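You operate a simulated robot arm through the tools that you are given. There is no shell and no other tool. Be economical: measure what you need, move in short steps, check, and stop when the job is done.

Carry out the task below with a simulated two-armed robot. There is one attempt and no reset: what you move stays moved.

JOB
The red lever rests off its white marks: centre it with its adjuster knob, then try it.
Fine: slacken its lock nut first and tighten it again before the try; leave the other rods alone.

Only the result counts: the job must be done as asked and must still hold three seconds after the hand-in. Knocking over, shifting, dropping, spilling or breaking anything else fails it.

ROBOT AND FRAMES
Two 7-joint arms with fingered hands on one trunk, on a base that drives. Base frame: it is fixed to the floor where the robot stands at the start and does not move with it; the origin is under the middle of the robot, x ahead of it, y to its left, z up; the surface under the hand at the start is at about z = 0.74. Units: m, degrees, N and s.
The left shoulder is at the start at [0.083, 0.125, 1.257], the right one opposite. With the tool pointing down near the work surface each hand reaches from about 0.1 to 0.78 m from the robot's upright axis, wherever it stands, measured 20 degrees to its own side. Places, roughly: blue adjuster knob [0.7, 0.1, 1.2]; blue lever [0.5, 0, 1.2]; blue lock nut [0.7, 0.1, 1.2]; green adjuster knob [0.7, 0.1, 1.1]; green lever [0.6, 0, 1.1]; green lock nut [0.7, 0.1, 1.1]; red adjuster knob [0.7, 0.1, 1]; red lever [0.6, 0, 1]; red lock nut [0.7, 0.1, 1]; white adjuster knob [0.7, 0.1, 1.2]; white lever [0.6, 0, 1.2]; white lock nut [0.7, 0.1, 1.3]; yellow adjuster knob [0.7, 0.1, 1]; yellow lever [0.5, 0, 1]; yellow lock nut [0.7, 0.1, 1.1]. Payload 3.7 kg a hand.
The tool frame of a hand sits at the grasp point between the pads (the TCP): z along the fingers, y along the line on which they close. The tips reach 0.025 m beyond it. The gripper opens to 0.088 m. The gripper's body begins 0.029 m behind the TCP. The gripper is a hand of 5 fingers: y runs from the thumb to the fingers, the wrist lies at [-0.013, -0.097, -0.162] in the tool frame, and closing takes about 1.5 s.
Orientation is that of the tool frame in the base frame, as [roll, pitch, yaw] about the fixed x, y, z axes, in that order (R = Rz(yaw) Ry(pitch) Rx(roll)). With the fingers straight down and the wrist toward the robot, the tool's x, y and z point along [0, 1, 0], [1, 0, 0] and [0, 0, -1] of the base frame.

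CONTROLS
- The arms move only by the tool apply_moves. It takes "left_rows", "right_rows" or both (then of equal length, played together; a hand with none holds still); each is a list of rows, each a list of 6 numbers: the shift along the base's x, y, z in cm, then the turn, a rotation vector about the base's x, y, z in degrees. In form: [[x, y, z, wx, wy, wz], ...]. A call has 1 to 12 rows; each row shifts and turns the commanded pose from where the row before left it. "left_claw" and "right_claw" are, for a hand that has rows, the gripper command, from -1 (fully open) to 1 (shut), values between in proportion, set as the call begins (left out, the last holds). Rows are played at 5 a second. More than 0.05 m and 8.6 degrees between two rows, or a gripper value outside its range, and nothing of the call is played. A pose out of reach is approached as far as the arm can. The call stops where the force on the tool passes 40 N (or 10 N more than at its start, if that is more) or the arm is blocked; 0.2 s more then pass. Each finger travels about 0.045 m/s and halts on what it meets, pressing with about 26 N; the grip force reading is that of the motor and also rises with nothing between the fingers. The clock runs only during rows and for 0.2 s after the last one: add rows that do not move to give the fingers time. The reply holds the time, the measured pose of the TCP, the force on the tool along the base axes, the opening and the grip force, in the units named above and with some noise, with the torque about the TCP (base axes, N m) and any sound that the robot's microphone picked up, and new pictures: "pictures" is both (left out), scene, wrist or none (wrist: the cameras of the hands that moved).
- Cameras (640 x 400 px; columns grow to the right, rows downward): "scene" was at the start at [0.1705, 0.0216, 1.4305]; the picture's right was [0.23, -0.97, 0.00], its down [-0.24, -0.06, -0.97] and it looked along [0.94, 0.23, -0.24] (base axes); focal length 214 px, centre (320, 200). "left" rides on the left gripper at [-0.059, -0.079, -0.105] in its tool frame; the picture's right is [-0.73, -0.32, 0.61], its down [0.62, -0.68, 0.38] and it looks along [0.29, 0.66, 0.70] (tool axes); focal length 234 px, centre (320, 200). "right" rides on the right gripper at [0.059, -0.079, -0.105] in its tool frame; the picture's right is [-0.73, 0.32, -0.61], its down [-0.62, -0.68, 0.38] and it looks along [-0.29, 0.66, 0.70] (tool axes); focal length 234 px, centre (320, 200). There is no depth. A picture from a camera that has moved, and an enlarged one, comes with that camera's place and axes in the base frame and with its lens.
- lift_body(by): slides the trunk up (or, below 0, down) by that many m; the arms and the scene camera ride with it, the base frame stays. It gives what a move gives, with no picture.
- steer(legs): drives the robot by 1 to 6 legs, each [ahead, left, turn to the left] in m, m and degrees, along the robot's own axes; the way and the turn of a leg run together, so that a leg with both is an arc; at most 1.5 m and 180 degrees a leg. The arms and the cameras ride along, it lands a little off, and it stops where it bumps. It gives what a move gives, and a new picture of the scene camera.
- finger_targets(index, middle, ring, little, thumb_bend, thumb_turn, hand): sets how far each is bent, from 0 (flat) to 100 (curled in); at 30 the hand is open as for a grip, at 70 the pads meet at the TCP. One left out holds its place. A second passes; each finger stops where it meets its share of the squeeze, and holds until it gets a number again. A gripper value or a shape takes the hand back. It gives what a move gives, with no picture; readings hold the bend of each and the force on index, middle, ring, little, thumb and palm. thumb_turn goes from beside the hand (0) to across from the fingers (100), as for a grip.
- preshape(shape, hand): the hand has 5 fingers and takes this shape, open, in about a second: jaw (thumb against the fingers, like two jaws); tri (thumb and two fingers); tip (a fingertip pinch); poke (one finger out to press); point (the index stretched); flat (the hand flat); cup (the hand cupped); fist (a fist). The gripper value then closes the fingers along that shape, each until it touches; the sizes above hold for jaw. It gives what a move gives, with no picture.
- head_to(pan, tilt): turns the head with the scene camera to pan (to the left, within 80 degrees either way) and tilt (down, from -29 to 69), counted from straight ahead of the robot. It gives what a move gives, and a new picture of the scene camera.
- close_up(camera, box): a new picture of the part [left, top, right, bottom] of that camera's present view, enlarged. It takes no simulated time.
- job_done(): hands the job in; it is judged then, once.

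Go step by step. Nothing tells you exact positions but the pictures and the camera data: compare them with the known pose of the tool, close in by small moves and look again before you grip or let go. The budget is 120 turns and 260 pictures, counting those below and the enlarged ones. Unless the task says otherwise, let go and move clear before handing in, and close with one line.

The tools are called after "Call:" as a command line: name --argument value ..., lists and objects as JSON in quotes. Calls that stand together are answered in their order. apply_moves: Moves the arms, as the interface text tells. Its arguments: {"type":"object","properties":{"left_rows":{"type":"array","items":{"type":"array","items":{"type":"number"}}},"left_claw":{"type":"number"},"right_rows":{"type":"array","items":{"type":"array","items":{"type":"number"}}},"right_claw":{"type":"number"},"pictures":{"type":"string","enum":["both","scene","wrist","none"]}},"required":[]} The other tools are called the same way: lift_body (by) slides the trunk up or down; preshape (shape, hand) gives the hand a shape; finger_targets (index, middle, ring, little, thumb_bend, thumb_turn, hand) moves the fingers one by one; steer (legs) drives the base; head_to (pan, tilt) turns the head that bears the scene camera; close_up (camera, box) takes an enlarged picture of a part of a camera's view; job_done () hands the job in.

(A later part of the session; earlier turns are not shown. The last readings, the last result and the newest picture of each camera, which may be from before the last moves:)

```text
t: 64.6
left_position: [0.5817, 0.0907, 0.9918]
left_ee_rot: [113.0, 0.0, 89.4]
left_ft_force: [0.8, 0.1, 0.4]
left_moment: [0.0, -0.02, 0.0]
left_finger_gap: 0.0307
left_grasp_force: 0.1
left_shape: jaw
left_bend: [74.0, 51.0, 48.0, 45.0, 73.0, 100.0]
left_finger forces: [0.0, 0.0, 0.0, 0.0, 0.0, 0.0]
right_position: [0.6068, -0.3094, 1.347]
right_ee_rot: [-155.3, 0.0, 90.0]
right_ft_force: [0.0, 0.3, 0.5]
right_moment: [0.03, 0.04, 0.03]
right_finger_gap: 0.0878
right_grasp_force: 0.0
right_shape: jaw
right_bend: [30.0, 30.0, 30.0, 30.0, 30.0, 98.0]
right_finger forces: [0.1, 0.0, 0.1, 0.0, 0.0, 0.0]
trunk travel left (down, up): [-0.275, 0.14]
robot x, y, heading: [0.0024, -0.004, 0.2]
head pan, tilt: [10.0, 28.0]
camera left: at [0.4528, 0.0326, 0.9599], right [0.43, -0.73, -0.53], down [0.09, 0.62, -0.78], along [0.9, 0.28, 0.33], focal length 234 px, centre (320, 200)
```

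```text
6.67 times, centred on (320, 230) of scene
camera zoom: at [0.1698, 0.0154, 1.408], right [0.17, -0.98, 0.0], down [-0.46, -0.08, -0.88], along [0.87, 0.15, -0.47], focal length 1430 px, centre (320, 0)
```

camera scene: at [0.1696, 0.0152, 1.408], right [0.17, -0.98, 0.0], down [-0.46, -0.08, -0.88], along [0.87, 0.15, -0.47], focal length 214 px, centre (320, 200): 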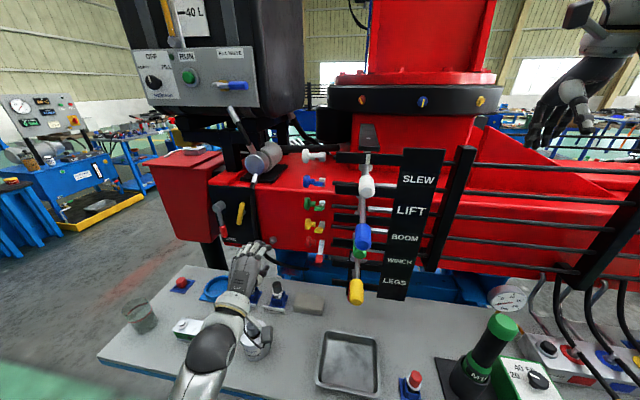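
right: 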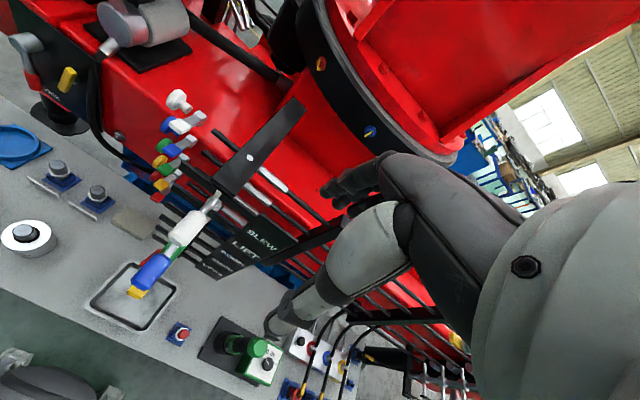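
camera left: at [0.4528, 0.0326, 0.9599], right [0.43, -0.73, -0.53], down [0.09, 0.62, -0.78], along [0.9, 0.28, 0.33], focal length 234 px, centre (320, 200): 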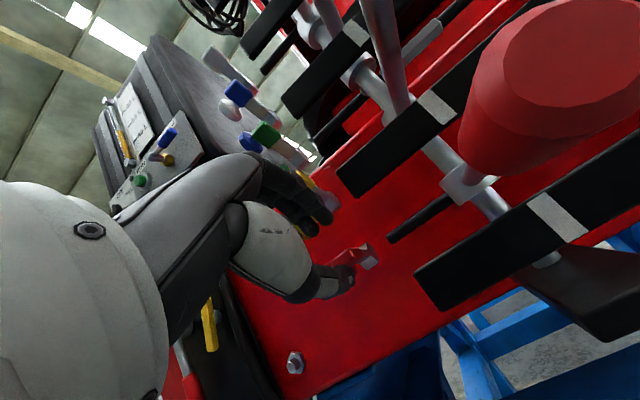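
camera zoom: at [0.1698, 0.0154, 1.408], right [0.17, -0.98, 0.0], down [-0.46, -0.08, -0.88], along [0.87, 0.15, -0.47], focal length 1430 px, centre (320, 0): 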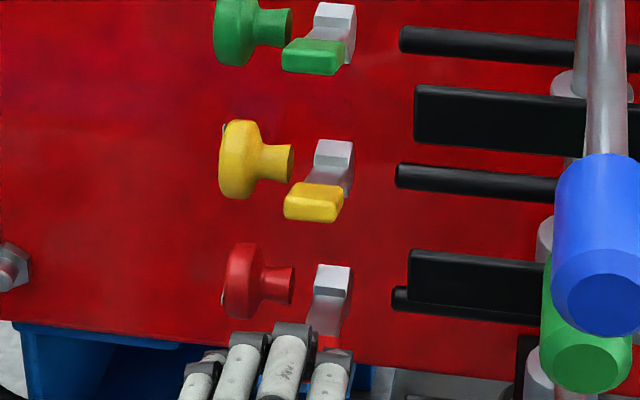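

The tab did rise, to about level. I re-enter with the thumb under it and continue lifting.

Call:
apply_moves --left_rows '[[0, 0, -0.8, 0, 0, 0], [0, 0, -0.6, 0, 0, 0], [1.5, 0, 0, 0, 0, 0], [1.5, 0, 0, 0, 0, 0], [1.5, 0, 0, 0, 0, 0], [0.9, 0, 0, 0, 0, 0], [0, 0, 0, 0, 0, 0]]' --left_claw 0.05 --pictures "wrist"

Call:
close_up --camera "left" --box '[220, 150, 440, 330]'

```text
t: 66.2
left_position: [0.6343, 0.089, 0.9755]
left_ee_rot: [113.2, 0.5, 89.5]
left_ft_force: [-0.3, 0.3, 0.3]
left_moment: [-0.01, -0.03, 0.01]
left_finger_gap: 0.0415
left_grasp_force: 0.0
left_shape: jaw
left_bend: [74.0, 46.0, 42.0, 42.0, 71.0, 100.0]
left_finger forces: [0.1, 0.1, 0.0, 0.0, 0.0, 0.0]
right_position: [0.606, -0.3076, 1.3475]
right_ee_rot: [-155.2, -0.1, 89.9]
right_ft_force: [0.3, 0.4, -0.5]
right_moment: [-0.03, -0.02, 0.0]
right_finger_gap: 0.0877
right_grasp_force: 0.0
right_shape: jaw
right_bend: [30.0, 30.0, 30.0, 30.0, 30.0, 98.0]
right_finger forces: [0.0, 0.0, 0.0, 0.1, 0.1, 0.0]
trunk travel left (down, up): [-0.275, 0.14]
robot x, y, heading: [-0.0009, 0.0007, -0.1]
head pan, tilt: [10.0, 28.0]
camera left: at [0.506, 0.0304, 0.9455], right [0.43, -0.73, -0.53], down [0.09, 0.62, -0.78], along [0.9, 0.29, 0.33], focal length 234 px, centre (320, 200)
```

left: 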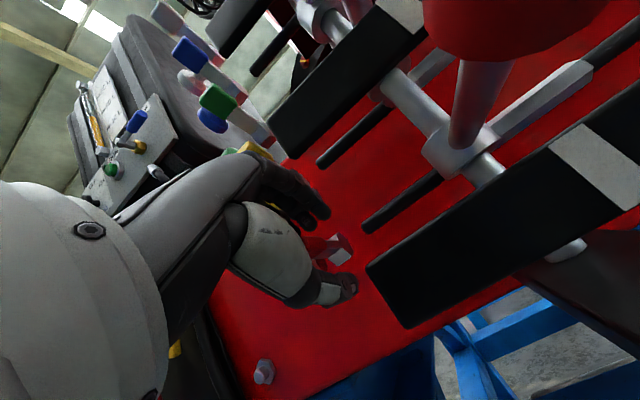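

```text
2.22 times, centred on (330, 240) of left
camera zoom: at [0.506, 0.0304, 0.9455], right [0.43, -0.73, -0.53], down [0.09, 0.62, -0.78], along [0.9, 0.29, 0.33], focal length 520 px, centre (298, 111)
```

zoom: 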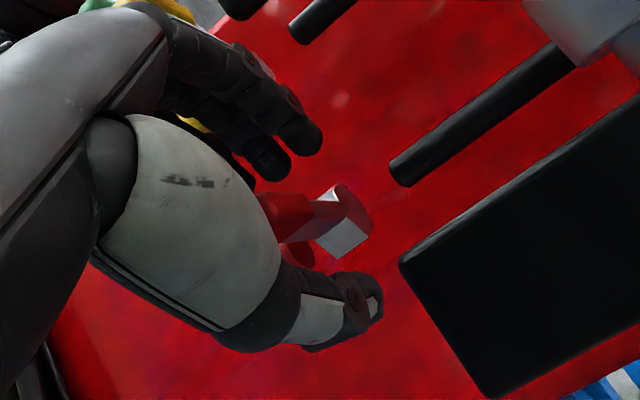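

Thumb is properly under the tab. Lift again with a narrower gap.

Call:
apply_moves --left_rows '[[0, 0, 0.5, 0, 0, 0], [0, 0, 0.5, 0, 0, 0], [0, 0, 0.5, 0, 0, 0], [0, 0, 0.4, 0, 0, 0], [0, 0, 0.4, 0, 0, 0], [0, 0, 0.3, 0, 0, 0], [0, 0, 0, 0, 0, 0]]' --left_claw 0.35 --pictures "wrist"

Call:
close_up --camera "left" --box '[220, 150, 440, 330]'

Call:
close_up --camera "scene" --box '[280, 190, 360, 250]'

```text
t: 67.8
left_position: [0.6348, 0.0891, 1.0022]
left_ee_rot: [113.1, 0.5, 89.4]
left_ft_force: [1.3, 0.4, -2.1]
left_moment: [0.0, 0.04, 0.01]
left_finger_gap: 0.0293
left_grasp_force: 0.1
left_shape: jaw
left_bend: [74.0, 52.0, 49.0, 46.0, 72.0, 100.0]
left_finger forces: [0.1, 0.0, 0.0, 0.0, 1.3, 0.1]
right_position: [0.6067, -0.3091, 1.3469]
right_ee_rot: [-155.2, 0.1, 90.0]
right_ft_force: [-1.0, 0.9, -0.7]
right_moment: [0.02, -0.03, -0.04]
right_finger_gap: 0.0875
right_grasp_force: 0.0
right_shape: jaw
right_bend: [30.0, 30.0, 30.0, 30.0, 30.0, 98.0]
right_finger forces: [0.1, 0.1, 0.1, 0.0, 0.0, 0.1]
trunk travel left (down, up): [-0.275, 0.14]
robot x, y, heading: [0.0037, 0.0051, 0.0]
head pan, tilt: [10.0, 28.0]
camera left: at [0.5059, 0.0304, 0.9714], right [0.42, -0.73, -0.53], down [0.09, 0.62, -0.78], along [0.9, 0.29, 0.33], focal length 234 px, centre (320, 200)
```

left: 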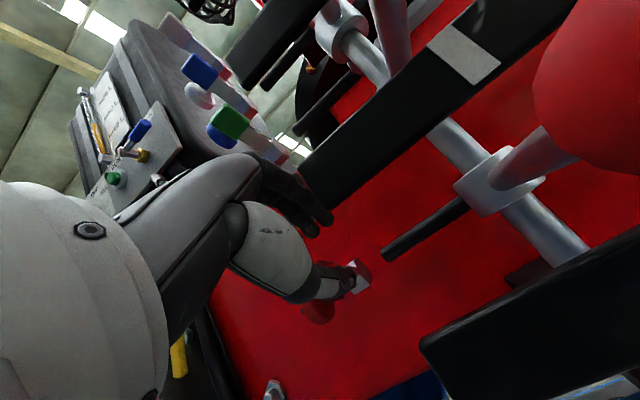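

```text
2.22 times, centred on (330, 240) of left
camera zoom: at [0.5059, 0.0304, 0.9714], right [0.42, -0.73, -0.53], down [0.09, 0.62, -0.78], along [0.9, 0.29, 0.33], focal length 520 px, centre (298, 111)
```

zoom: 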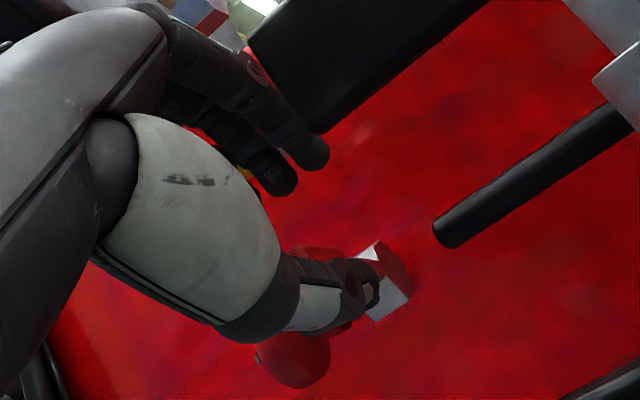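

```text
6.67 times, centred on (320, 220) of scene
camera zoom: at [0.1698, 0.0155, 1.408], right [0.17, -0.98, 0.0], down [-0.46, -0.08, -0.88], along [0.87, 0.15, -0.47], focal length 1430 px, centre (320, 67)
```

zoom: 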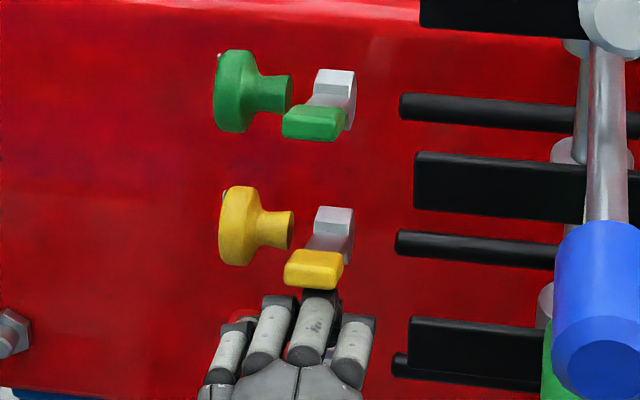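

Fingers are close under the yellow tab, so I pinch the red tab now to lower the fingers, then keep lifting.

Call:
apply_moves --left_rows '[[0, 0, -0.4, 0, 0, 0], [0, 0, 0, 0, 0, 0], [0, 0, 0, 0, 0, 0], [0, 0, 0, 0, 0, 0], [0, 0, 0, 0, 0, 0]]' --left_claw 0.75 --pictures "wrist"

Call:
close_up --camera "left" --box '[220, 150, 440, 330]'

Call:
close_up --camera "scene" --box '[280, 190, 360, 250]'

```text
t: 69.0
left_position: [0.6359, 0.0888, 0.9982]
left_ee_rot: [113.2, 0.5, 89.4]
left_ft_force: [-2.4, -0.6, -1.1]
left_moment: [0.04, 0.08, -0.04]
left_finger_gap: 0.0112
left_grasp_force: 0.1
left_shape: jaw
left_bend: [72.0, 63.0, 61.0, 59.0, 73.0, 100.0]
left_finger forces: [0.1, 0.1, 0.0, 0.0, 1.5, 0.1]
right_position: [0.6068, -0.3096, 1.3474]
right_ee_rot: [-155.2, 0.1, 90.0]
right_ft_force: [-0.5, -0.2, -0.4]
right_moment: [0.03, -0.02, -0.01]
right_finger_gap: 0.088
right_grasp_force: 0.1
right_shape: jaw
right_bend: [30.0, 30.0, 30.0, 30.0, 30.0, 98.0]
right_finger forces: [0.1, 0.0, 0.0, 0.0, 0.1, 0.0]
trunk travel left (down, up): [-0.275, 0.14]
robot x, y, heading: [-0.0016, 0.0005, -0.2]
head pan, tilt: [10.0, 28.0]
camera left: at [0.5058, 0.0306, 0.9676], right [0.43, -0.73, -0.53], down [0.09, 0.62, -0.78], along [0.9, 0.29, 0.33], focal length 234 px, centre (320, 200)
```

left: 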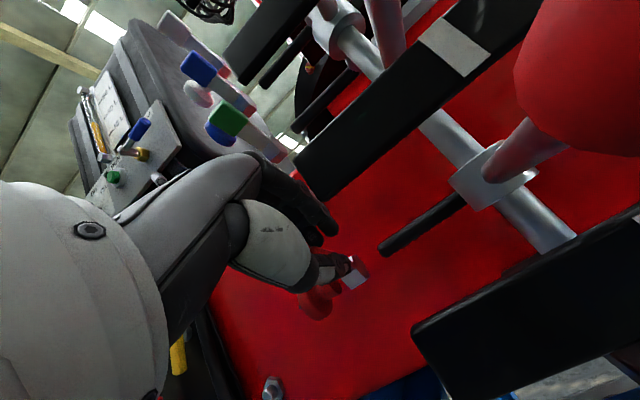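

```text
2.22 times, centred on (330, 240) of left
camera zoom: at [0.5058, 0.0306, 0.9676], right [0.43, -0.73, -0.53], down [0.09, 0.62, -0.78], along [0.9, 0.29, 0.33], focal length 520 px, centre (298, 111)
```

zoom: 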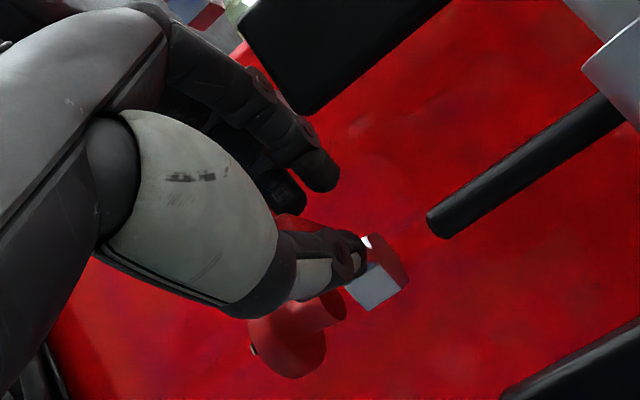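

```text
6.67 times, centred on (320, 220) of scene
camera zoom: at [0.1694, 0.0154, 1.408], right [0.17, -0.98, 0.0], down [-0.46, -0.08, -0.88], along [0.87, 0.15, -0.47], focal length 1430 px, centre (320, 67)
```

zoom: 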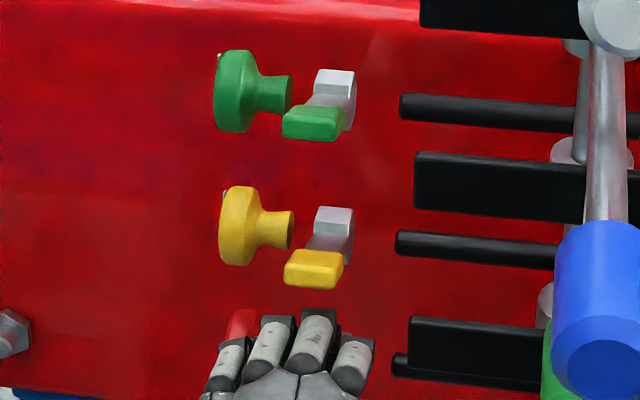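

Clearance to yellow is now good and the thumb still holds the tab. I lift further until it resists.

Call:
apply_moves --left_rows '[[0, 0, 0.4, 0, 0, 0], [0, 0, 0.4, 0, 0, 0], [0, 0, 0.4, 0, 0, 0], [0, 0, 0, 0, 0, 0]]' --pictures "wrist"

Call:
close_up --camera "left" --box '[220, 150, 440, 330]'

Call:
close_up --camera "scene" --box '[280, 190, 360, 250]'

```text
t: 70.0
left_position: [0.6345, 0.0884, 1.0094]
left_ee_rot: [113.2, 0.5, 89.4]
left_ft_force: [-0.5, -2.7, -1.7]
left_moment: [-0.05, 0.02, -0.02]
left_finger_gap: 0.0112
left_grasp_force: 0.1
left_shape: jaw
left_bend: [72.0, 63.0, 61.0, 59.0, 72.0, 100.0]
left_finger forces: [0.0, 0.1, 0.0, 0.0, 2.0, 0.1]
right_position: [0.6074, -0.3095, 1.3475]
right_ee_rot: [-155.2, -0.1, 90.0]
right_ft_force: [0.1, -0.1, 0.5]
right_moment: [0.02, -0.01, 0.02]
right_finger_gap: 0.0877
right_grasp_force: 0.0
right_shape: jaw
right_bend: [30.0, 30.0, 30.0, 30.0, 30.0, 98.0]
right_finger forces: [0.0, 0.0, 0.0, 0.2, 0.0, 0.1]
trunk travel left (down, up): [-0.275, 0.14]
robot x, y, heading: [0.0026, 0.0, 0.2]
head pan, tilt: [10.0, 28.0]
camera left: at [0.5058, 0.0301, 0.9796], right [0.43, -0.73, -0.53], down [0.09, 0.62, -0.78], along [0.9, 0.28, 0.33], focal length 234 px, centre (320, 200)
```

left: 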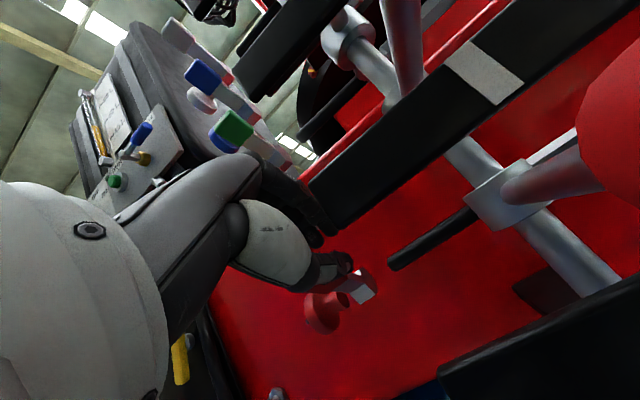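

```text
2.22 times, centred on (330, 240) of left
camera zoom: at [0.5058, 0.0301, 0.9796], right [0.43, -0.73, -0.53], down [0.09, 0.62, -0.78], along [0.9, 0.28, 0.33], focal length 520 px, centre (298, 111)
```

zoom: 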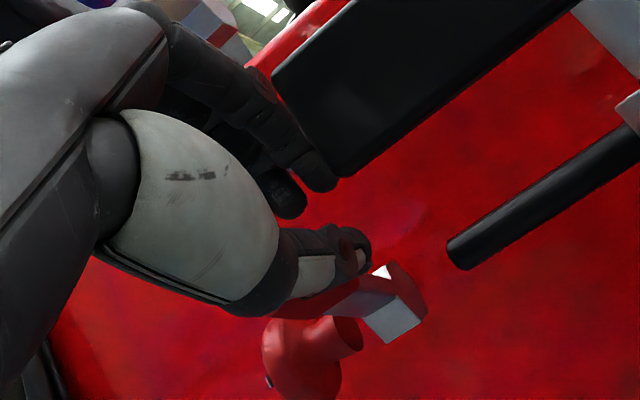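

```text
6.67 times, centred on (320, 220) of scene
camera zoom: at [0.1697, 0.0152, 1.408], right [0.17, -0.98, 0.0], down [-0.46, -0.08, -0.88], along [0.87, 0.15, -0.47], focal length 1430 px, centre (320, 67)
```

zoom: 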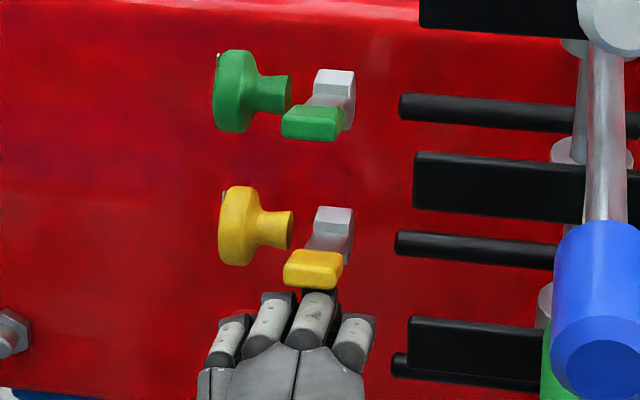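

The thumb is slipping past the −y side of the tab; I need to sit about 1.5 cm further left. Back out, shift, re-enter.

Call:
apply_moves --left_rows '[[-1.5, 0, -0.3, 0, 0, 0], [-2, 0, -0.5, 0, 0, 0], [-2, 0.8, -0.8, 0, 0, 0], [0, 0.8, -1, 0, 0, 0], [0, 0, -0.8, 0, 0, 0], [0, 0, 0, 0, 0, 0]]' --left_claw 0.0 --pictures "wrist"

Call:
close_up --camera "left" --box '[260, 180, 460, 340]'

Call:
close_up --camera "scene" --box '[280, 200, 360, 260]'

```text
t: 71.4
left_position: [0.5809, 0.1045, 0.9757]
left_ee_rot: [113.1, 0.5, 89.6]
left_ft_force: [-0.1, -0.1, -0.1]
left_moment: [0.02, 0.01, -0.05]
left_finger_gap: 0.0439
left_grasp_force: 0.0
left_shape: jaw
left_bend: [74.0, 45.0, 41.0, 41.0, 70.0, 100.0]
left_finger forces: [0.0, 0.0, 0.0, 0.0, 0.0, 0.0]
right_position: [0.6071, -0.3086, 1.3472]
right_ee_rot: [-155.1, 0.0, 90.1]
right_ft_force: [-0.6, 0.3, 0.2]
right_moment: [-0.04, -0.02, -0.01]
right_finger_gap: 0.0878
right_grasp_force: 0.0
right_shape: jaw
right_bend: [30.0, 30.0, 30.0, 30.0, 30.0, 98.0]
right_finger forces: [0.1, 0.0, 0.0, 0.0, 0.1, 0.0]
trunk travel left (down, up): [-0.275, 0.14]
robot x, y, heading: [-0.0017, -0.0016, 0.0]
head pan, tilt: [10.0, 28.0]
camera left: at [0.4513, 0.0465, 0.9451], right [0.43, -0.73, -0.53], down [0.09, 0.62, -0.78], along [0.9, 0.29, 0.33], focal length 234 px, centre (320, 200)
```

left: 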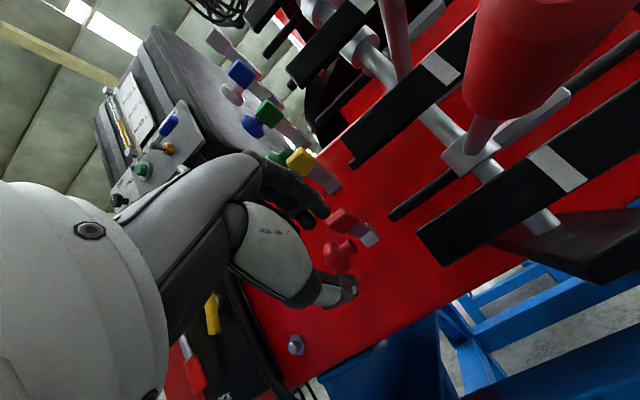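

```text
2.50 times, centred on (360, 260) of left
camera zoom: at [0.4513, 0.0465, 0.9451], right [0.43, -0.73, -0.53], down [0.09, 0.62, -0.78], along [0.9, 0.29, 0.33], focal length 585 px, centre (220, 50)
```

zoom: 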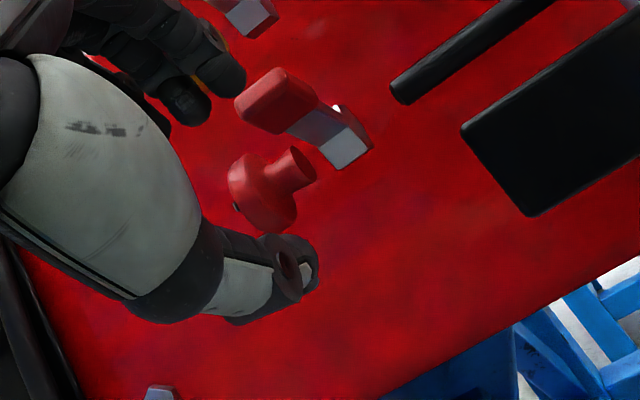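

```text
6.67 times, centred on (320, 230) of scene
camera zoom: at [0.1696, 0.0155, 1.408], right [0.17, -0.98, 0.0], down [-0.46, -0.08, -0.88], along [0.87, 0.15, -0.47], focal length 1430 px, centre (320, 0)
```

zoom: 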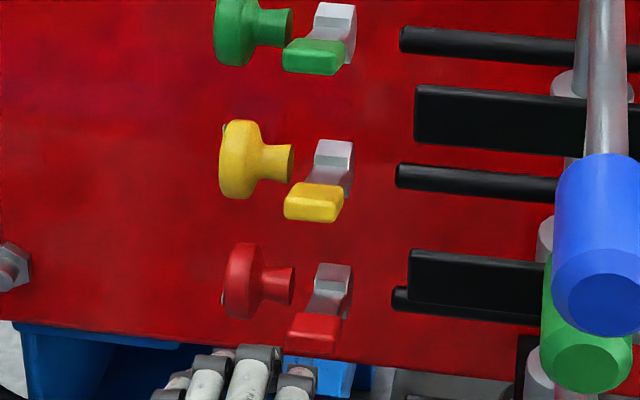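

The red tab is now back near the original angle (matching yellow). To tighten firmly I'll close the hand and push up from below with the fingers' back.

Call:
apply_moves --left_rows '[[0, 0, -1, 0, 0, 0], [0, -0.8, -1, 0, 0, 0], [0, 0, 0, 0, 0, 0], [0, 0, 0, 0, 0, 0], [0, 0, 0, 0, 0, 0], [1.5, 0, 0, 0, 0, 0], [1.5, 0, 0, 0, 0, 0], [1.5, 0, 0, 0, 0, 0], [0.8, 0, 0, 0, 0, 0], [0, 0, 0, 0, 0, 0]]' --left_claw 1.0 --pictures "wrist"

Call:
close_up --camera "left" --box '[220, 150, 440, 330]'

Call:
close_up --camera "scene" --box '[280, 200, 360, 260]'

```text
t: 73.6
left_position: [0.6323, 0.0972, 0.954]
left_ee_rot: [113.4, 0.5, 89.4]
left_ft_force: [-7.7, -0.2, -8.2]
left_moment: [-0.11, -0.24, 0.1]
left_finger_gap: 0.0001
left_grasp_force: 26.1
left_shape: jaw
left_bend: [70.0, 70.0, 70.0, 70.0, 38.0, 100.0]
left_finger forces: [0.0, 10.9, 0.0, 0.0, 0.0, 0.1]
right_position: [0.6062, -0.3097, 1.3469]
right_ee_rot: [-155.2, 0.0, 90.0]
right_ft_force: [-0.4, 0.2, 0.4]
right_moment: [-0.02, 0.02, 0.01]
right_finger_gap: 0.0876
right_grasp_force: 0.0
right_shape: jaw
right_bend: [30.0, 30.0, 30.0, 30.0, 30.0, 98.0]
right_finger forces: [0.0, 0.0, 0.0, 0.1, 0.1, 0.1]
trunk travel left (down, up): [-0.275, 0.14]
robot x, y, heading: [0.0001, 0.0042, -0.0]
head pan, tilt: [10.0, 28.0]
camera left: at [0.5034, 0.0385, 0.9242], right [0.42, -0.73, -0.53], down [0.09, 0.62, -0.78], along [0.9, 0.29, 0.32], focal length 234 px, centre (320, 200)
```

left: 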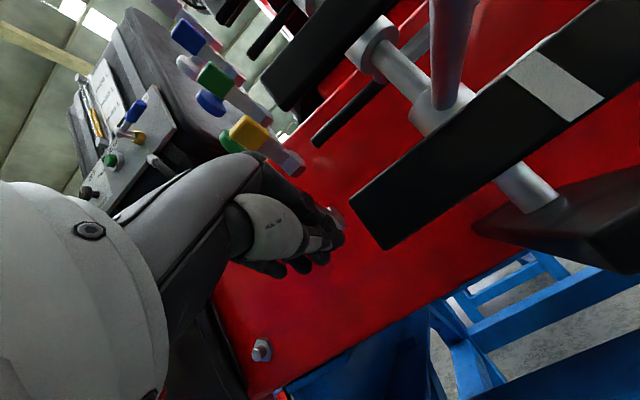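

```text
2.22 times, centred on (330, 240) of left
camera zoom: at [0.5034, 0.0385, 0.9242], right [0.42, -0.73, -0.53], down [0.09, 0.62, -0.78], along [0.9, 0.29, 0.32], focal length 520 px, centre (298, 111)
```

zoom: 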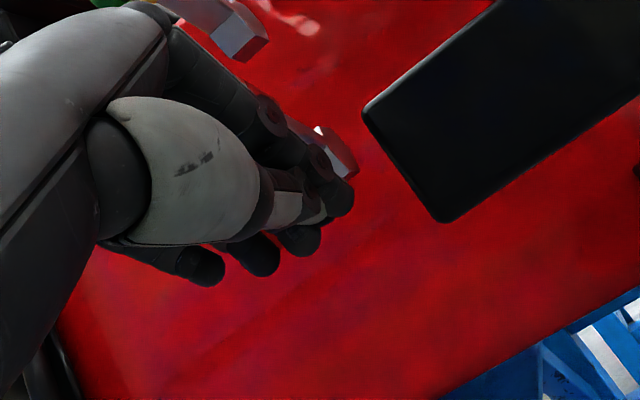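

```text
6.67 times, centred on (320, 230) of scene
camera zoom: at [0.1693, 0.0156, 1.4079], right [0.17, -0.98, 0.0], down [-0.46, -0.08, -0.88], along [0.87, 0.15, -0.47], focal length 1430 px, centre (320, 0)
```

zoom: 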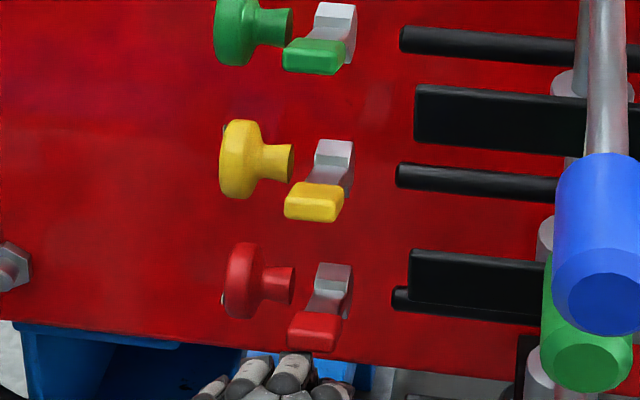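

The middle finger is under the tab and it resists at about 11 N. I press up harder to seat it tight.

Call:
apply_moves --left_rows '[[0, 0, 0.3, 0, 0, 0], [0, 0, 0.3, 0, 0, 0], [0, 0, 0.3, 0, 0, 0], [0, 0, 0.3, 0, 0, 0], [0, 0, 0, 0, 0, 0]]' --pictures "wrist"

Call:
close_up --camera "scene" --box '[280, 200, 360, 260]'

```text
t: 74.8
left_position: [0.6335, 0.0969, 0.9635]
left_ee_rot: [113.8, 0.5, 89.6]
left_ft_force: [-7.2, 2.8, -24.1]
left_moment: [-0.33, -0.19, 0.05]
left_finger_gap: 0.0
left_grasp_force: 26.0
left_shape: jaw
left_bend: [70.0, 70.0, 70.0, 70.0, 42.0, 100.0]
left_finger forces: [0.0, 23.6, 0.0, 0.1, 0.0, 0.0]
right_position: [0.6092, -0.3084, 1.3457]
right_ee_rot: [-155.1, 0.0, 90.0]
right_ft_force: [0.4, 0.1, -0.2]
right_moment: [0.01, -0.05, -0.02]
right_finger_gap: 0.0878
right_grasp_force: 0.1
right_shape: jaw
right_bend: [30.0, 30.0, 30.0, 30.0, 30.0, 98.0]
right_finger forces: [0.1, 0.0, 0.1, 0.0, 0.0, 0.0]
trunk travel left (down, up): [-0.275, 0.14]
robot x, y, heading: [0.0024, 0.0025, -0.2]
head pan, tilt: [10.0, 28.0]
camera left: at [0.5038, 0.0392, 0.9338], right [0.42, -0.73, -0.53], down [0.08, 0.62, -0.78], along [0.9, 0.29, 0.32], focal length 234 px, centre (320, 200)
```

left: 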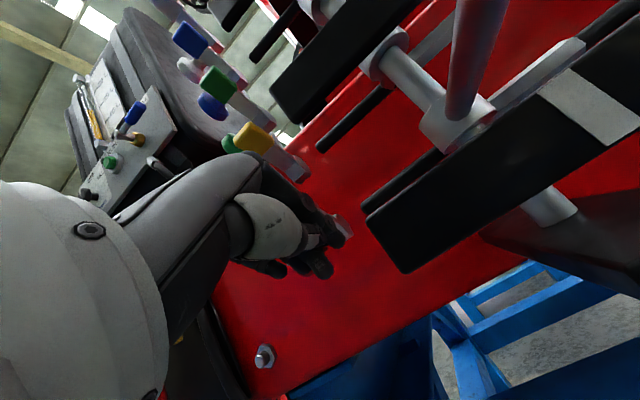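

```text
6.67 times, centred on (320, 230) of scene
camera zoom: at [0.171, 0.0164, 1.4077], right [0.17, -0.98, 0.0], down [-0.46, -0.08, -0.88], along [0.87, 0.15, -0.47], focal length 1430 px, centre (320, 0)
```

zoom: 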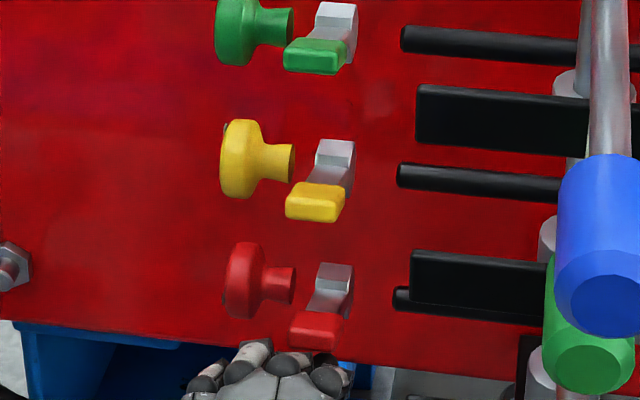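

It holds firm at 24 N at the same angle as the other tabs: tight. I back out and recheck the lever against its marks.

Call:
apply_moves --left_rows '[[0, 0, -0.8, 0, 0, 0], [0, 0, -0.8, 0, 0, 0], [-2, 0, -0.3, 0, 0, 0], [-2, 0, -0.3, 0, 0, 0], [-2, 0, -0.3, 0, 0, 0], [-2, 0, -0.3, 0, 0, 0], [-2, 0, -0.3, 0, 0, 0], [0, 0, 0, 0, 0, 0]]' --pictures "wrist"

Call:
close_up --camera "left" --box '[360, 60, 640, 260]'

Call:
close_up --camera "scene" --box '[280, 200, 400, 310]'

```text
t: 76.6
left_position: [0.5325, 0.0974, 0.9373]
left_ee_rot: [113.1, 0.5, 89.5]
left_ft_force: [0.3, 0.2, -0.2]
left_moment: [-0.02, 0.02, 0.01]
left_finger_gap: 0.0
left_grasp_force: 26.1
left_shape: jaw
left_bend: [70.0, 70.0, 70.0, 70.0, 44.0, 100.0]
left_finger forces: [0.0, 0.0, 0.1, 0.0, 0.1, 0.1]
right_position: [0.6072, -0.3086, 1.3476]
right_ee_rot: [-155.2, 0.0, 90.1]
right_ft_force: [0.7, -0.5, 0.3]
right_moment: [0.02, 0.02, 0.02]
right_finger_gap: 0.0878
right_grasp_force: 0.0
right_shape: jaw
right_bend: [30.0, 30.0, 30.0, 30.0, 30.0, 98.0]
right_finger forces: [0.0, 0.0, 0.1, 0.0, 0.0, 0.0]
trunk travel left (down, up): [-0.275, 0.14]
robot x, y, heading: [0.0022, 0.001, 0.0]
head pan, tilt: [10.0, 28.0]
camera left: at [0.4041, 0.039, 0.9063], right [0.43, -0.73, -0.53], down [0.09, 0.62, -0.78], along [0.9, 0.29, 0.33], focal length 234 px, centre (320, 200)
```

left: 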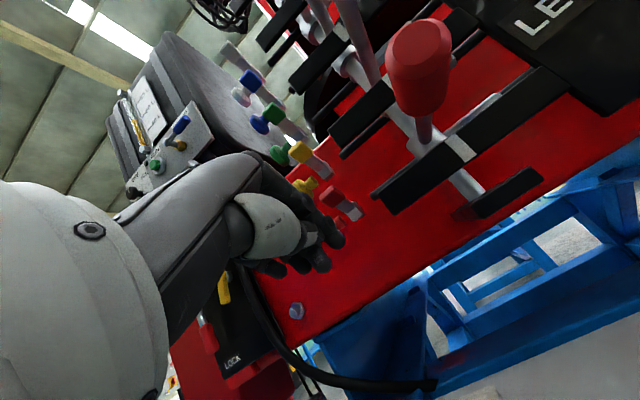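

```text
2.00 times, centred on (500, 160) of left
camera zoom: at [0.4041, 0.039, 0.9063], right [0.43, -0.73, -0.53], down [0.09, 0.62, -0.78], along [0.9, 0.29, 0.33], focal length 468 px, centre (-40, 280)
```

zoom: 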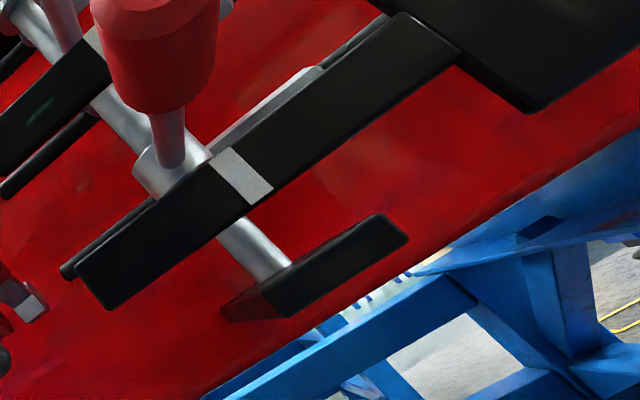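

```text
3.64 times, centred on (340, 255) of scene
camera zoom: at [0.1699, 0.0154, 1.408], right [0.17, -0.98, 0.0], down [-0.46, -0.08, -0.88], along [0.87, 0.15, -0.47], focal length 780 px, centre (247, 0)
```

zoom: 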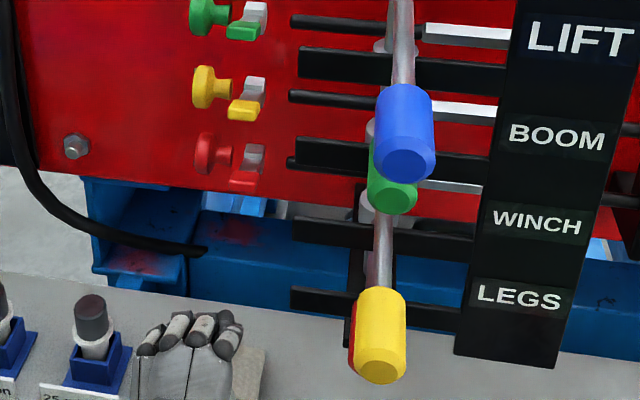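

Everything checks: handle end, arm and marks all lie at y ≈ −0.0065. Now the try: I rotate the left hand to point right so closed fingertips can push the red handle sideways.

Call:
apply_moves --left_rows '[[0, 3, 1.5, 0, 0, 0], [0, 3, 1.5, 0, 0, 0], [0, 3, 1.5, 0, 0, 0], [0, 3, 1, 0, 0, -8], [0, 2, 0, 0, 0, -8], [0, 2, 0, 0, 0, -8], [0, 2, 0, 0, 0, -8], [0, 0, 0, 0, 0, -8], [0, 0, 0, 0, 0, -8], [0, 0, 0, 0, 0, -8], [0, 0, 0, 0, 0, -8], [0, 0, 0, 0, 0, -8]]' --left_claw 1.0 --pictures "none"

Call:
apply_moves --left_rows '[[0, 0, 0, 0, 0, -8], [0, 0, 0, 0, 0, -8], [0, 0, 0, 0, 0, 0]]' --pictures "both"

```text
t: 79.2
left_position: [0.5333, 0.2769, 0.9908]
left_ee_rot: [113.3, 0.5, 17.4]
left_ft_force: [0.7, -0.1, 0.1]
left_moment: [0.0, 0.03, 0.01]
left_finger_gap: 0.0001
left_grasp_force: 26.2
left_shape: jaw
left_bend: [70.0, 70.0, 70.0, 70.0, 45.0, 100.0]
left_finger forces: [0.0, 0.0, 0.1, 0.1, 0.0, 0.1]
right_position: [0.6073, -0.3092, 1.3466]
right_ee_rot: [-155.1, 0.0, 90.0]
right_ft_force: [0.5, 0.4, 0.1]
right_moment: [-0.01, -0.01, 0.0]
right_finger_gap: 0.0876
right_grasp_force: 0.0
right_shape: jaw
right_bend: [30.0, 30.0, 30.0, 30.0, 30.0, 98.0]
right_finger forces: [0.0, 0.0, 0.1, 0.0, 0.0, 0.1]
trunk travel left (down, up): [-0.275, 0.14]
robot x, y, heading: [0.0005, 0.0007, 0.0]
head pan, tilt: [10.0, 28.0]
```

```text
t: 80.0
left_position: [0.5334, 0.2762, 0.992]
left_ee_rot: [113.2, 0.5, 1.4]
left_ft_force: [0.3, 0.3, 0.2]
left_moment: [0.01, -0.03, 0.01]
left_finger_gap: 0.0
left_grasp_force: 25.8
left_shape: jaw
left_bend: [70.0, 70.0, 70.0, 70.0, 45.0, 100.0]
left_finger forces: [0.1, 0.0, 0.0, 0.0, 0.1, 0.0]
right_position: [0.6075, -0.3092, 1.3476]
right_ee_rot: [-155.3, 0.0, 90.0]
right_ft_force: [-0.1, -0.2, 0.3]
right_moment: [0.02, -0.01, 0.0]
right_finger_gap: 0.0878
right_grasp_force: 0.1
right_shape: jaw
right_bend: [30.0, 30.0, 30.0, 30.0, 30.0, 98.0]
right_finger forces: [0.0, 0.0, 0.0, 0.1, 0.1, 0.1]
trunk travel left (down, up): [-0.275, 0.14]
robot x, y, heading: [0.0001, -0.0001, 0.2]
head pan, tilt: [10.0, 28.0]
camera scene: at [0.1692, 0.0157, 1.4081], right [0.17, -0.98, 0.0], down [-0.46, -0.08, -0.88], along [0.87, 0.15, -0.47], focal length 214 px, centre (320, 200)
camera left: at [0.4694, 0.4026, 0.9612], right [-0.72, -0.45, -0.53], down [0.62, -0.07, -0.78], along [0.31, -0.89, 0.33], focal length 234 px, centre (320, 200)
```

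scene: 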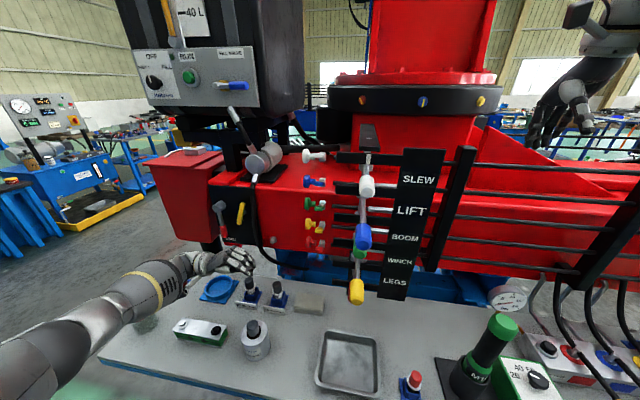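
left: 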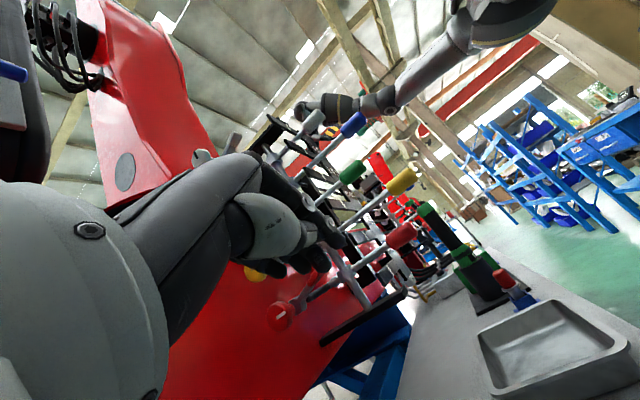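

I level the fingers a bit more and approach to just left of the red handle, low enough to stay under the yellow one.

Call:
apply_moves --left_rows '[[0, -3, -0.5, -5, 0, 0], [0, -3, -0.5, -5, 0, 0], [0, -4, -0.5, 0, 0, 0], [0, -4, -0.5, 0, 0, 0], [0, -3, -0.3, 0, 0, 0], [0, -3, 0, 0, 0, 0], [0, 0, 0, 0, 0, 0]]' --pictures "both"

Call:
close_up --camera "scene" --box '[270, 220, 430, 330]'

Call:
close_up --camera "left" --box '[260, 140, 500, 300]'

```text
t: 81.6
left_position: [0.534, 0.0771, 0.9681]
left_ee_rot: [103.2, 0.7, 1.5]
left_ft_force: [-0.2, 0.1, -0.5]
left_moment: [0.01, 0.03, -0.03]
left_finger_gap: 0.0
left_grasp_force: 25.4
left_shape: jaw
left_bend: [70.0, 70.0, 70.0, 70.0, 45.0, 100.0]
left_finger forces: [0.1, 0.0, 0.0, 0.1, 0.0, 0.0]
right_position: [0.6077, -0.3092, 1.3467]
right_ee_rot: [-155.2, -0.1, 90.0]
right_ft_force: [0.6, 0.1, 0.2]
right_moment: [-0.02, -0.04, -0.01]
right_finger_gap: 0.0877
right_grasp_force: 0.1
right_shape: jaw
right_bend: [30.0, 30.0, 30.0, 30.0, 30.0, 98.0]
right_finger forces: [0.0, 0.0, 0.0, 0.0, 0.1, 0.1]
trunk travel left (down, up): [-0.275, 0.14]
robot x, y, heading: [0.0005, -0.0016, -0.1]
head pan, tilt: [10.0, 28.0]
camera scene: at [0.1695, 0.0159, 1.408], right [0.17, -0.98, 0.0], down [-0.46, -0.08, -0.88], along [0.87, 0.15, -0.47], focal length 214 px, centre (320, 200)
camera left: at [0.4698, 0.195, 0.9165], right [-0.72, -0.54, -0.44], down [0.62, -0.2, -0.76], along [0.32, -0.82, 0.48], focal length 234 px, centre (320, 200)
```

scene: 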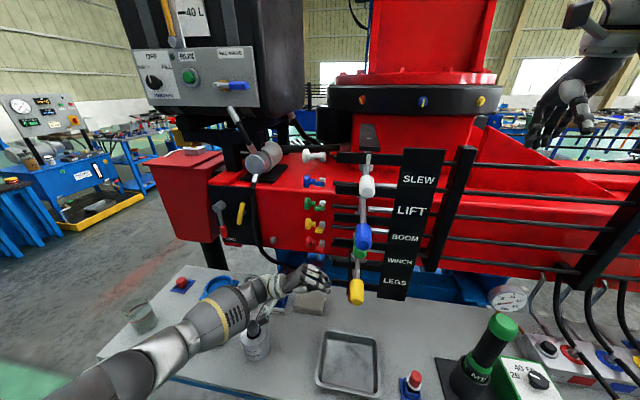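
left: 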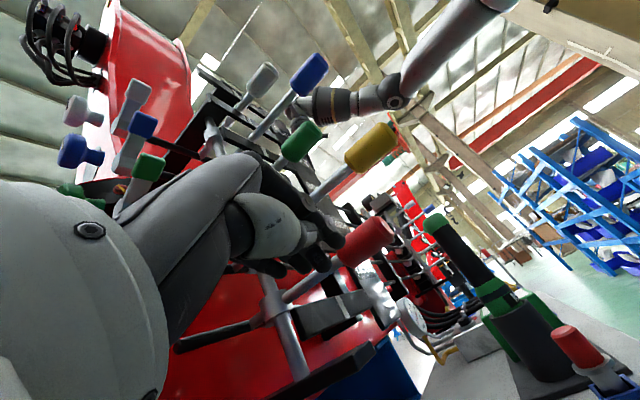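

```text
3.64 times, centred on (350, 275) of scene
camera zoom: at [0.1695, 0.0159, 1.408], right [0.17, -0.98, 0.0], down [-0.46, -0.08, -0.88], along [0.87, 0.15, -0.47], focal length 780 px, centre (211, -73)
```

zoom: 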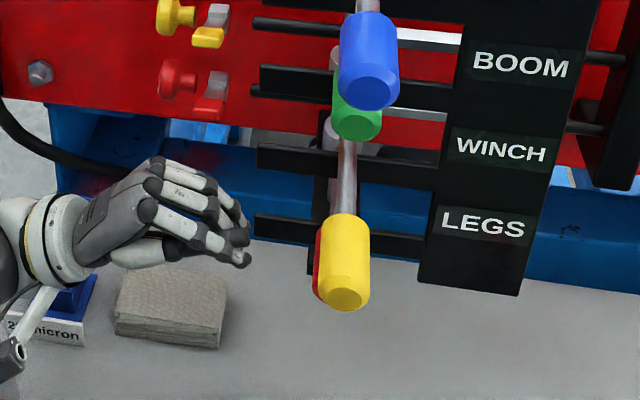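

```text
2.50 times, centred on (380, 220) of left
camera zoom: at [0.4698, 0.195, 0.9165], right [-0.72, -0.54, -0.44], down [0.62, -0.2, -0.76], along [0.32, -0.82, 0.48], focal length 585 px, centre (170, 150)
```

zoom: 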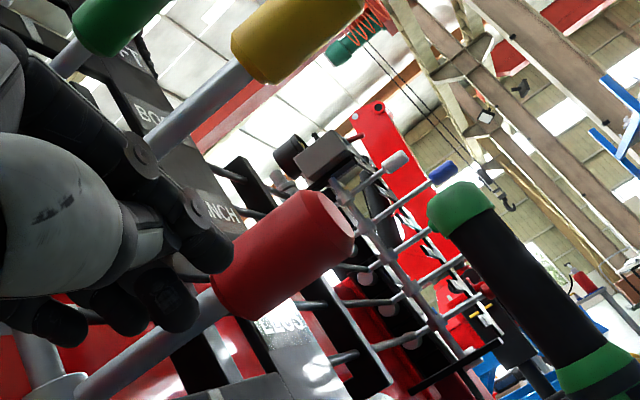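

The fingertips are about 4 cm left of the red handle and below the yellow one. I push right in small steps.

Call:
apply_moves --left_rows '[[0, -1, 0, 0, 0, 0], [0, -1, 0, 0, 0, 0], [0, -1, 0, 0, 0, 0], [0, -1, 0, 0, 0, 0], [0, -0.7, 0, 0, 0, 0], [0, -0.7, 0, 0, 0, 0], [0, -0.6, 0, 0, 0, 0], [0, 0, 0, 0, 0, 0]]' --pictures "wrist"

Call:
close_up --camera "scene" --box '[270, 220, 430, 330]'

Call:
close_up --camera "left" --box '[260, 140, 500, 300]'

```text
t: 83.4
left_position: [0.5336, 0.0172, 0.9687]
left_ee_rot: [103.2, 0.7, 1.4]
left_ft_force: [-0.2, 1.8, -0.3]
left_moment: [0.02, -0.04, -0.04]
left_finger_gap: 0.0002
left_grasp_force: 25.8
left_shape: jaw
left_bend: [70.0, 70.0, 70.0, 70.0, 45.0, 100.0]
left_finger forces: [0.1, 0.1, 0.1, 0.0, 0.1, 0.0]
right_position: [0.6067, -0.3109, 1.3466]
right_ee_rot: [-155.2, 0.0, 90.0]
right_ft_force: [-0.8, 0.2, -0.1]
right_moment: [0.06, 0.02, 0.01]
right_finger_gap: 0.0877
right_grasp_force: 0.0
right_shape: jaw
right_bend: [30.0, 30.0, 30.0, 30.0, 30.0, 98.0]
right_finger forces: [0.0, 0.0, 0.0, 0.0, 0.0, 0.0]
trunk travel left (down, up): [-0.275, 0.14]
robot x, y, heading: [-0.0005, -0.0019, -0.1]
head pan, tilt: [10.0, 28.0]
camera left: at [0.47, 0.1353, 0.917], right [-0.72, -0.54, -0.44], down [0.62, -0.2, -0.76], along [0.32, -0.82, 0.48], focal length 234 px, centre (320, 200)
```

left: 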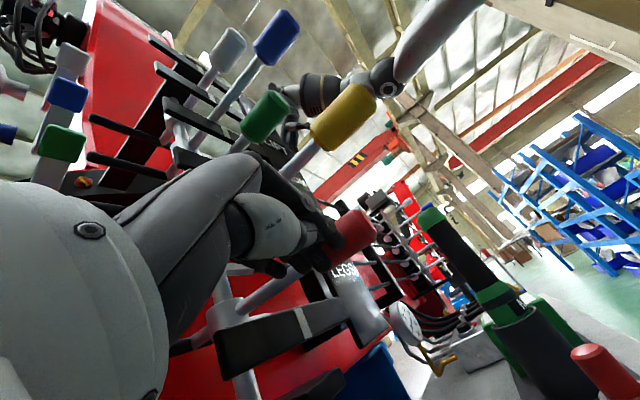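

```text
3.64 times, centred on (350, 275) of scene
camera zoom: at [0.1695, 0.0157, 1.408], right [0.17, -0.98, 0.0], down [-0.46, -0.08, -0.88], along [0.87, 0.15, -0.47], focal length 780 px, centre (211, -73)
```

zoom: 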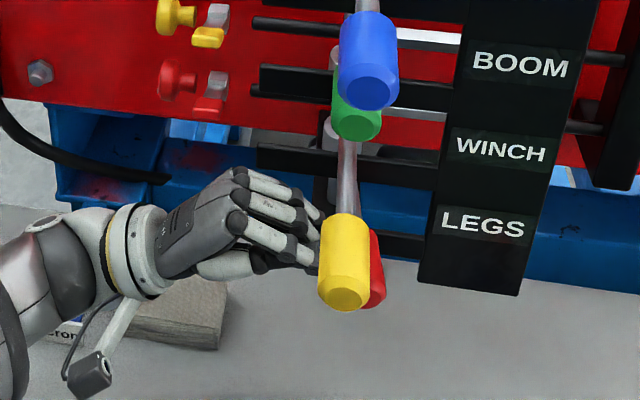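

```text
2.50 times, centred on (380, 220) of left
camera zoom: at [0.47, 0.1353, 0.917], right [-0.72, -0.54, -0.44], down [0.62, -0.2, -0.76], along [0.32, -0.82, 0.48], focal length 585 px, centre (170, 150)
```

zoom: 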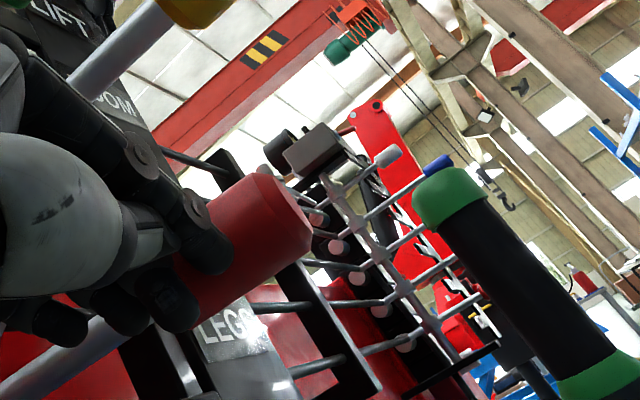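

The lever follows with light force and nothing touches yellow. I continue pushing.

Call:
apply_moves --left_rows '[[0, -0.6, 0, 0, 0, 0], [0, -0.6, 0, 0, 0, 0], [0, -0.6, 0, 0, 0, 0], [0, -0.6, 0, 0, 0, 0], [0, 0, 0, 0, 0, 0]]' --pictures "wrist"

Call:
close_up --camera "scene" --box '[270, 220, 430, 330]'

Call:
close_up --camera "left" --box '[200, 60, 440, 300]'

```text
t: 84.6
left_position: [0.5331, -0.0076, 0.9694]
left_ee_rot: [103.3, 0.7, 1.4]
left_ft_force: [-0.6, 3.1, 0.4]
left_moment: [-0.02, 0.01, 0.02]
left_finger_gap: 0.0002
left_grasp_force: 26.3
left_shape: jaw
left_bend: [70.0, 70.0, 70.0, 70.0, 45.0, 100.0]
left_finger forces: [3.6, 0.1, 0.0, 0.0, 0.1, 0.0]
right_position: [0.607, -0.3082, 1.3479]
right_ee_rot: [-155.2, 0.0, 89.9]
right_ft_force: [-0.4, 0.0, 0.8]
right_moment: [0.0, -0.01, 0.03]
right_finger_gap: 0.0879
right_grasp_force: 0.0
right_shape: jaw
right_bend: [30.0, 30.0, 30.0, 30.0, 30.0, 98.0]
right_finger forces: [0.0, 0.0, 0.0, 0.1, 0.1, 0.0]
trunk travel left (down, up): [-0.275, 0.14]
robot x, y, heading: [-0.0018, 0.0026, 0.4]
head pan, tilt: [10.0, 28.0]
camera left: at [0.4698, 0.1117, 0.9172], right [-0.72, -0.54, -0.44], down [0.62, -0.2, -0.76], along [0.32, -0.82, 0.48], focal length 234 px, centre (320, 200)
```

left: 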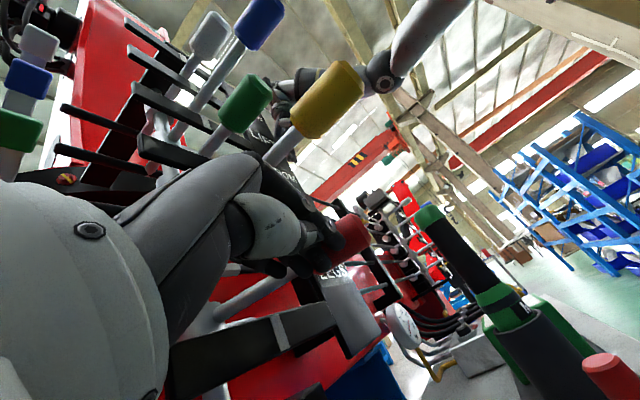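

```text
3.64 times, centred on (350, 275) of scene
camera zoom: at [0.1695, 0.016, 1.408], right [0.17, -0.98, 0.0], down [-0.46, -0.08, -0.88], along [0.87, 0.15, -0.47], focal length 780 px, centre (211, -73)
```

zoom: 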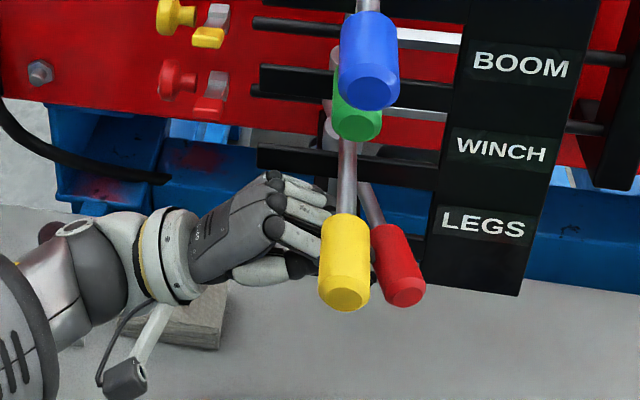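

```text
1.67 times, centred on (320, 180) of left
camera zoom: at [0.4698, 0.1117, 0.9172], right [-0.72, -0.54, -0.44], down [0.62, -0.2, -0.76], along [0.32, -0.82, 0.48], focal length 390 px, centre (320, 233)
```

zoom: 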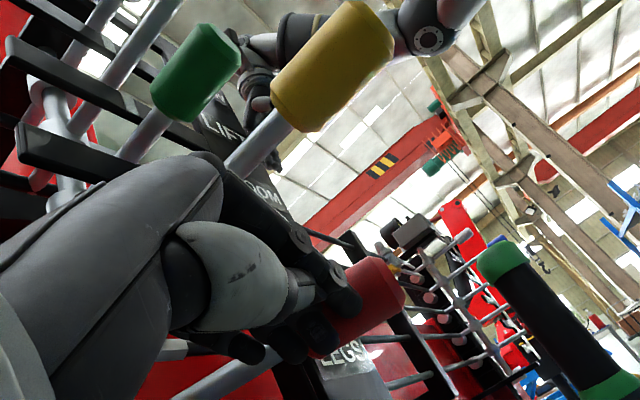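

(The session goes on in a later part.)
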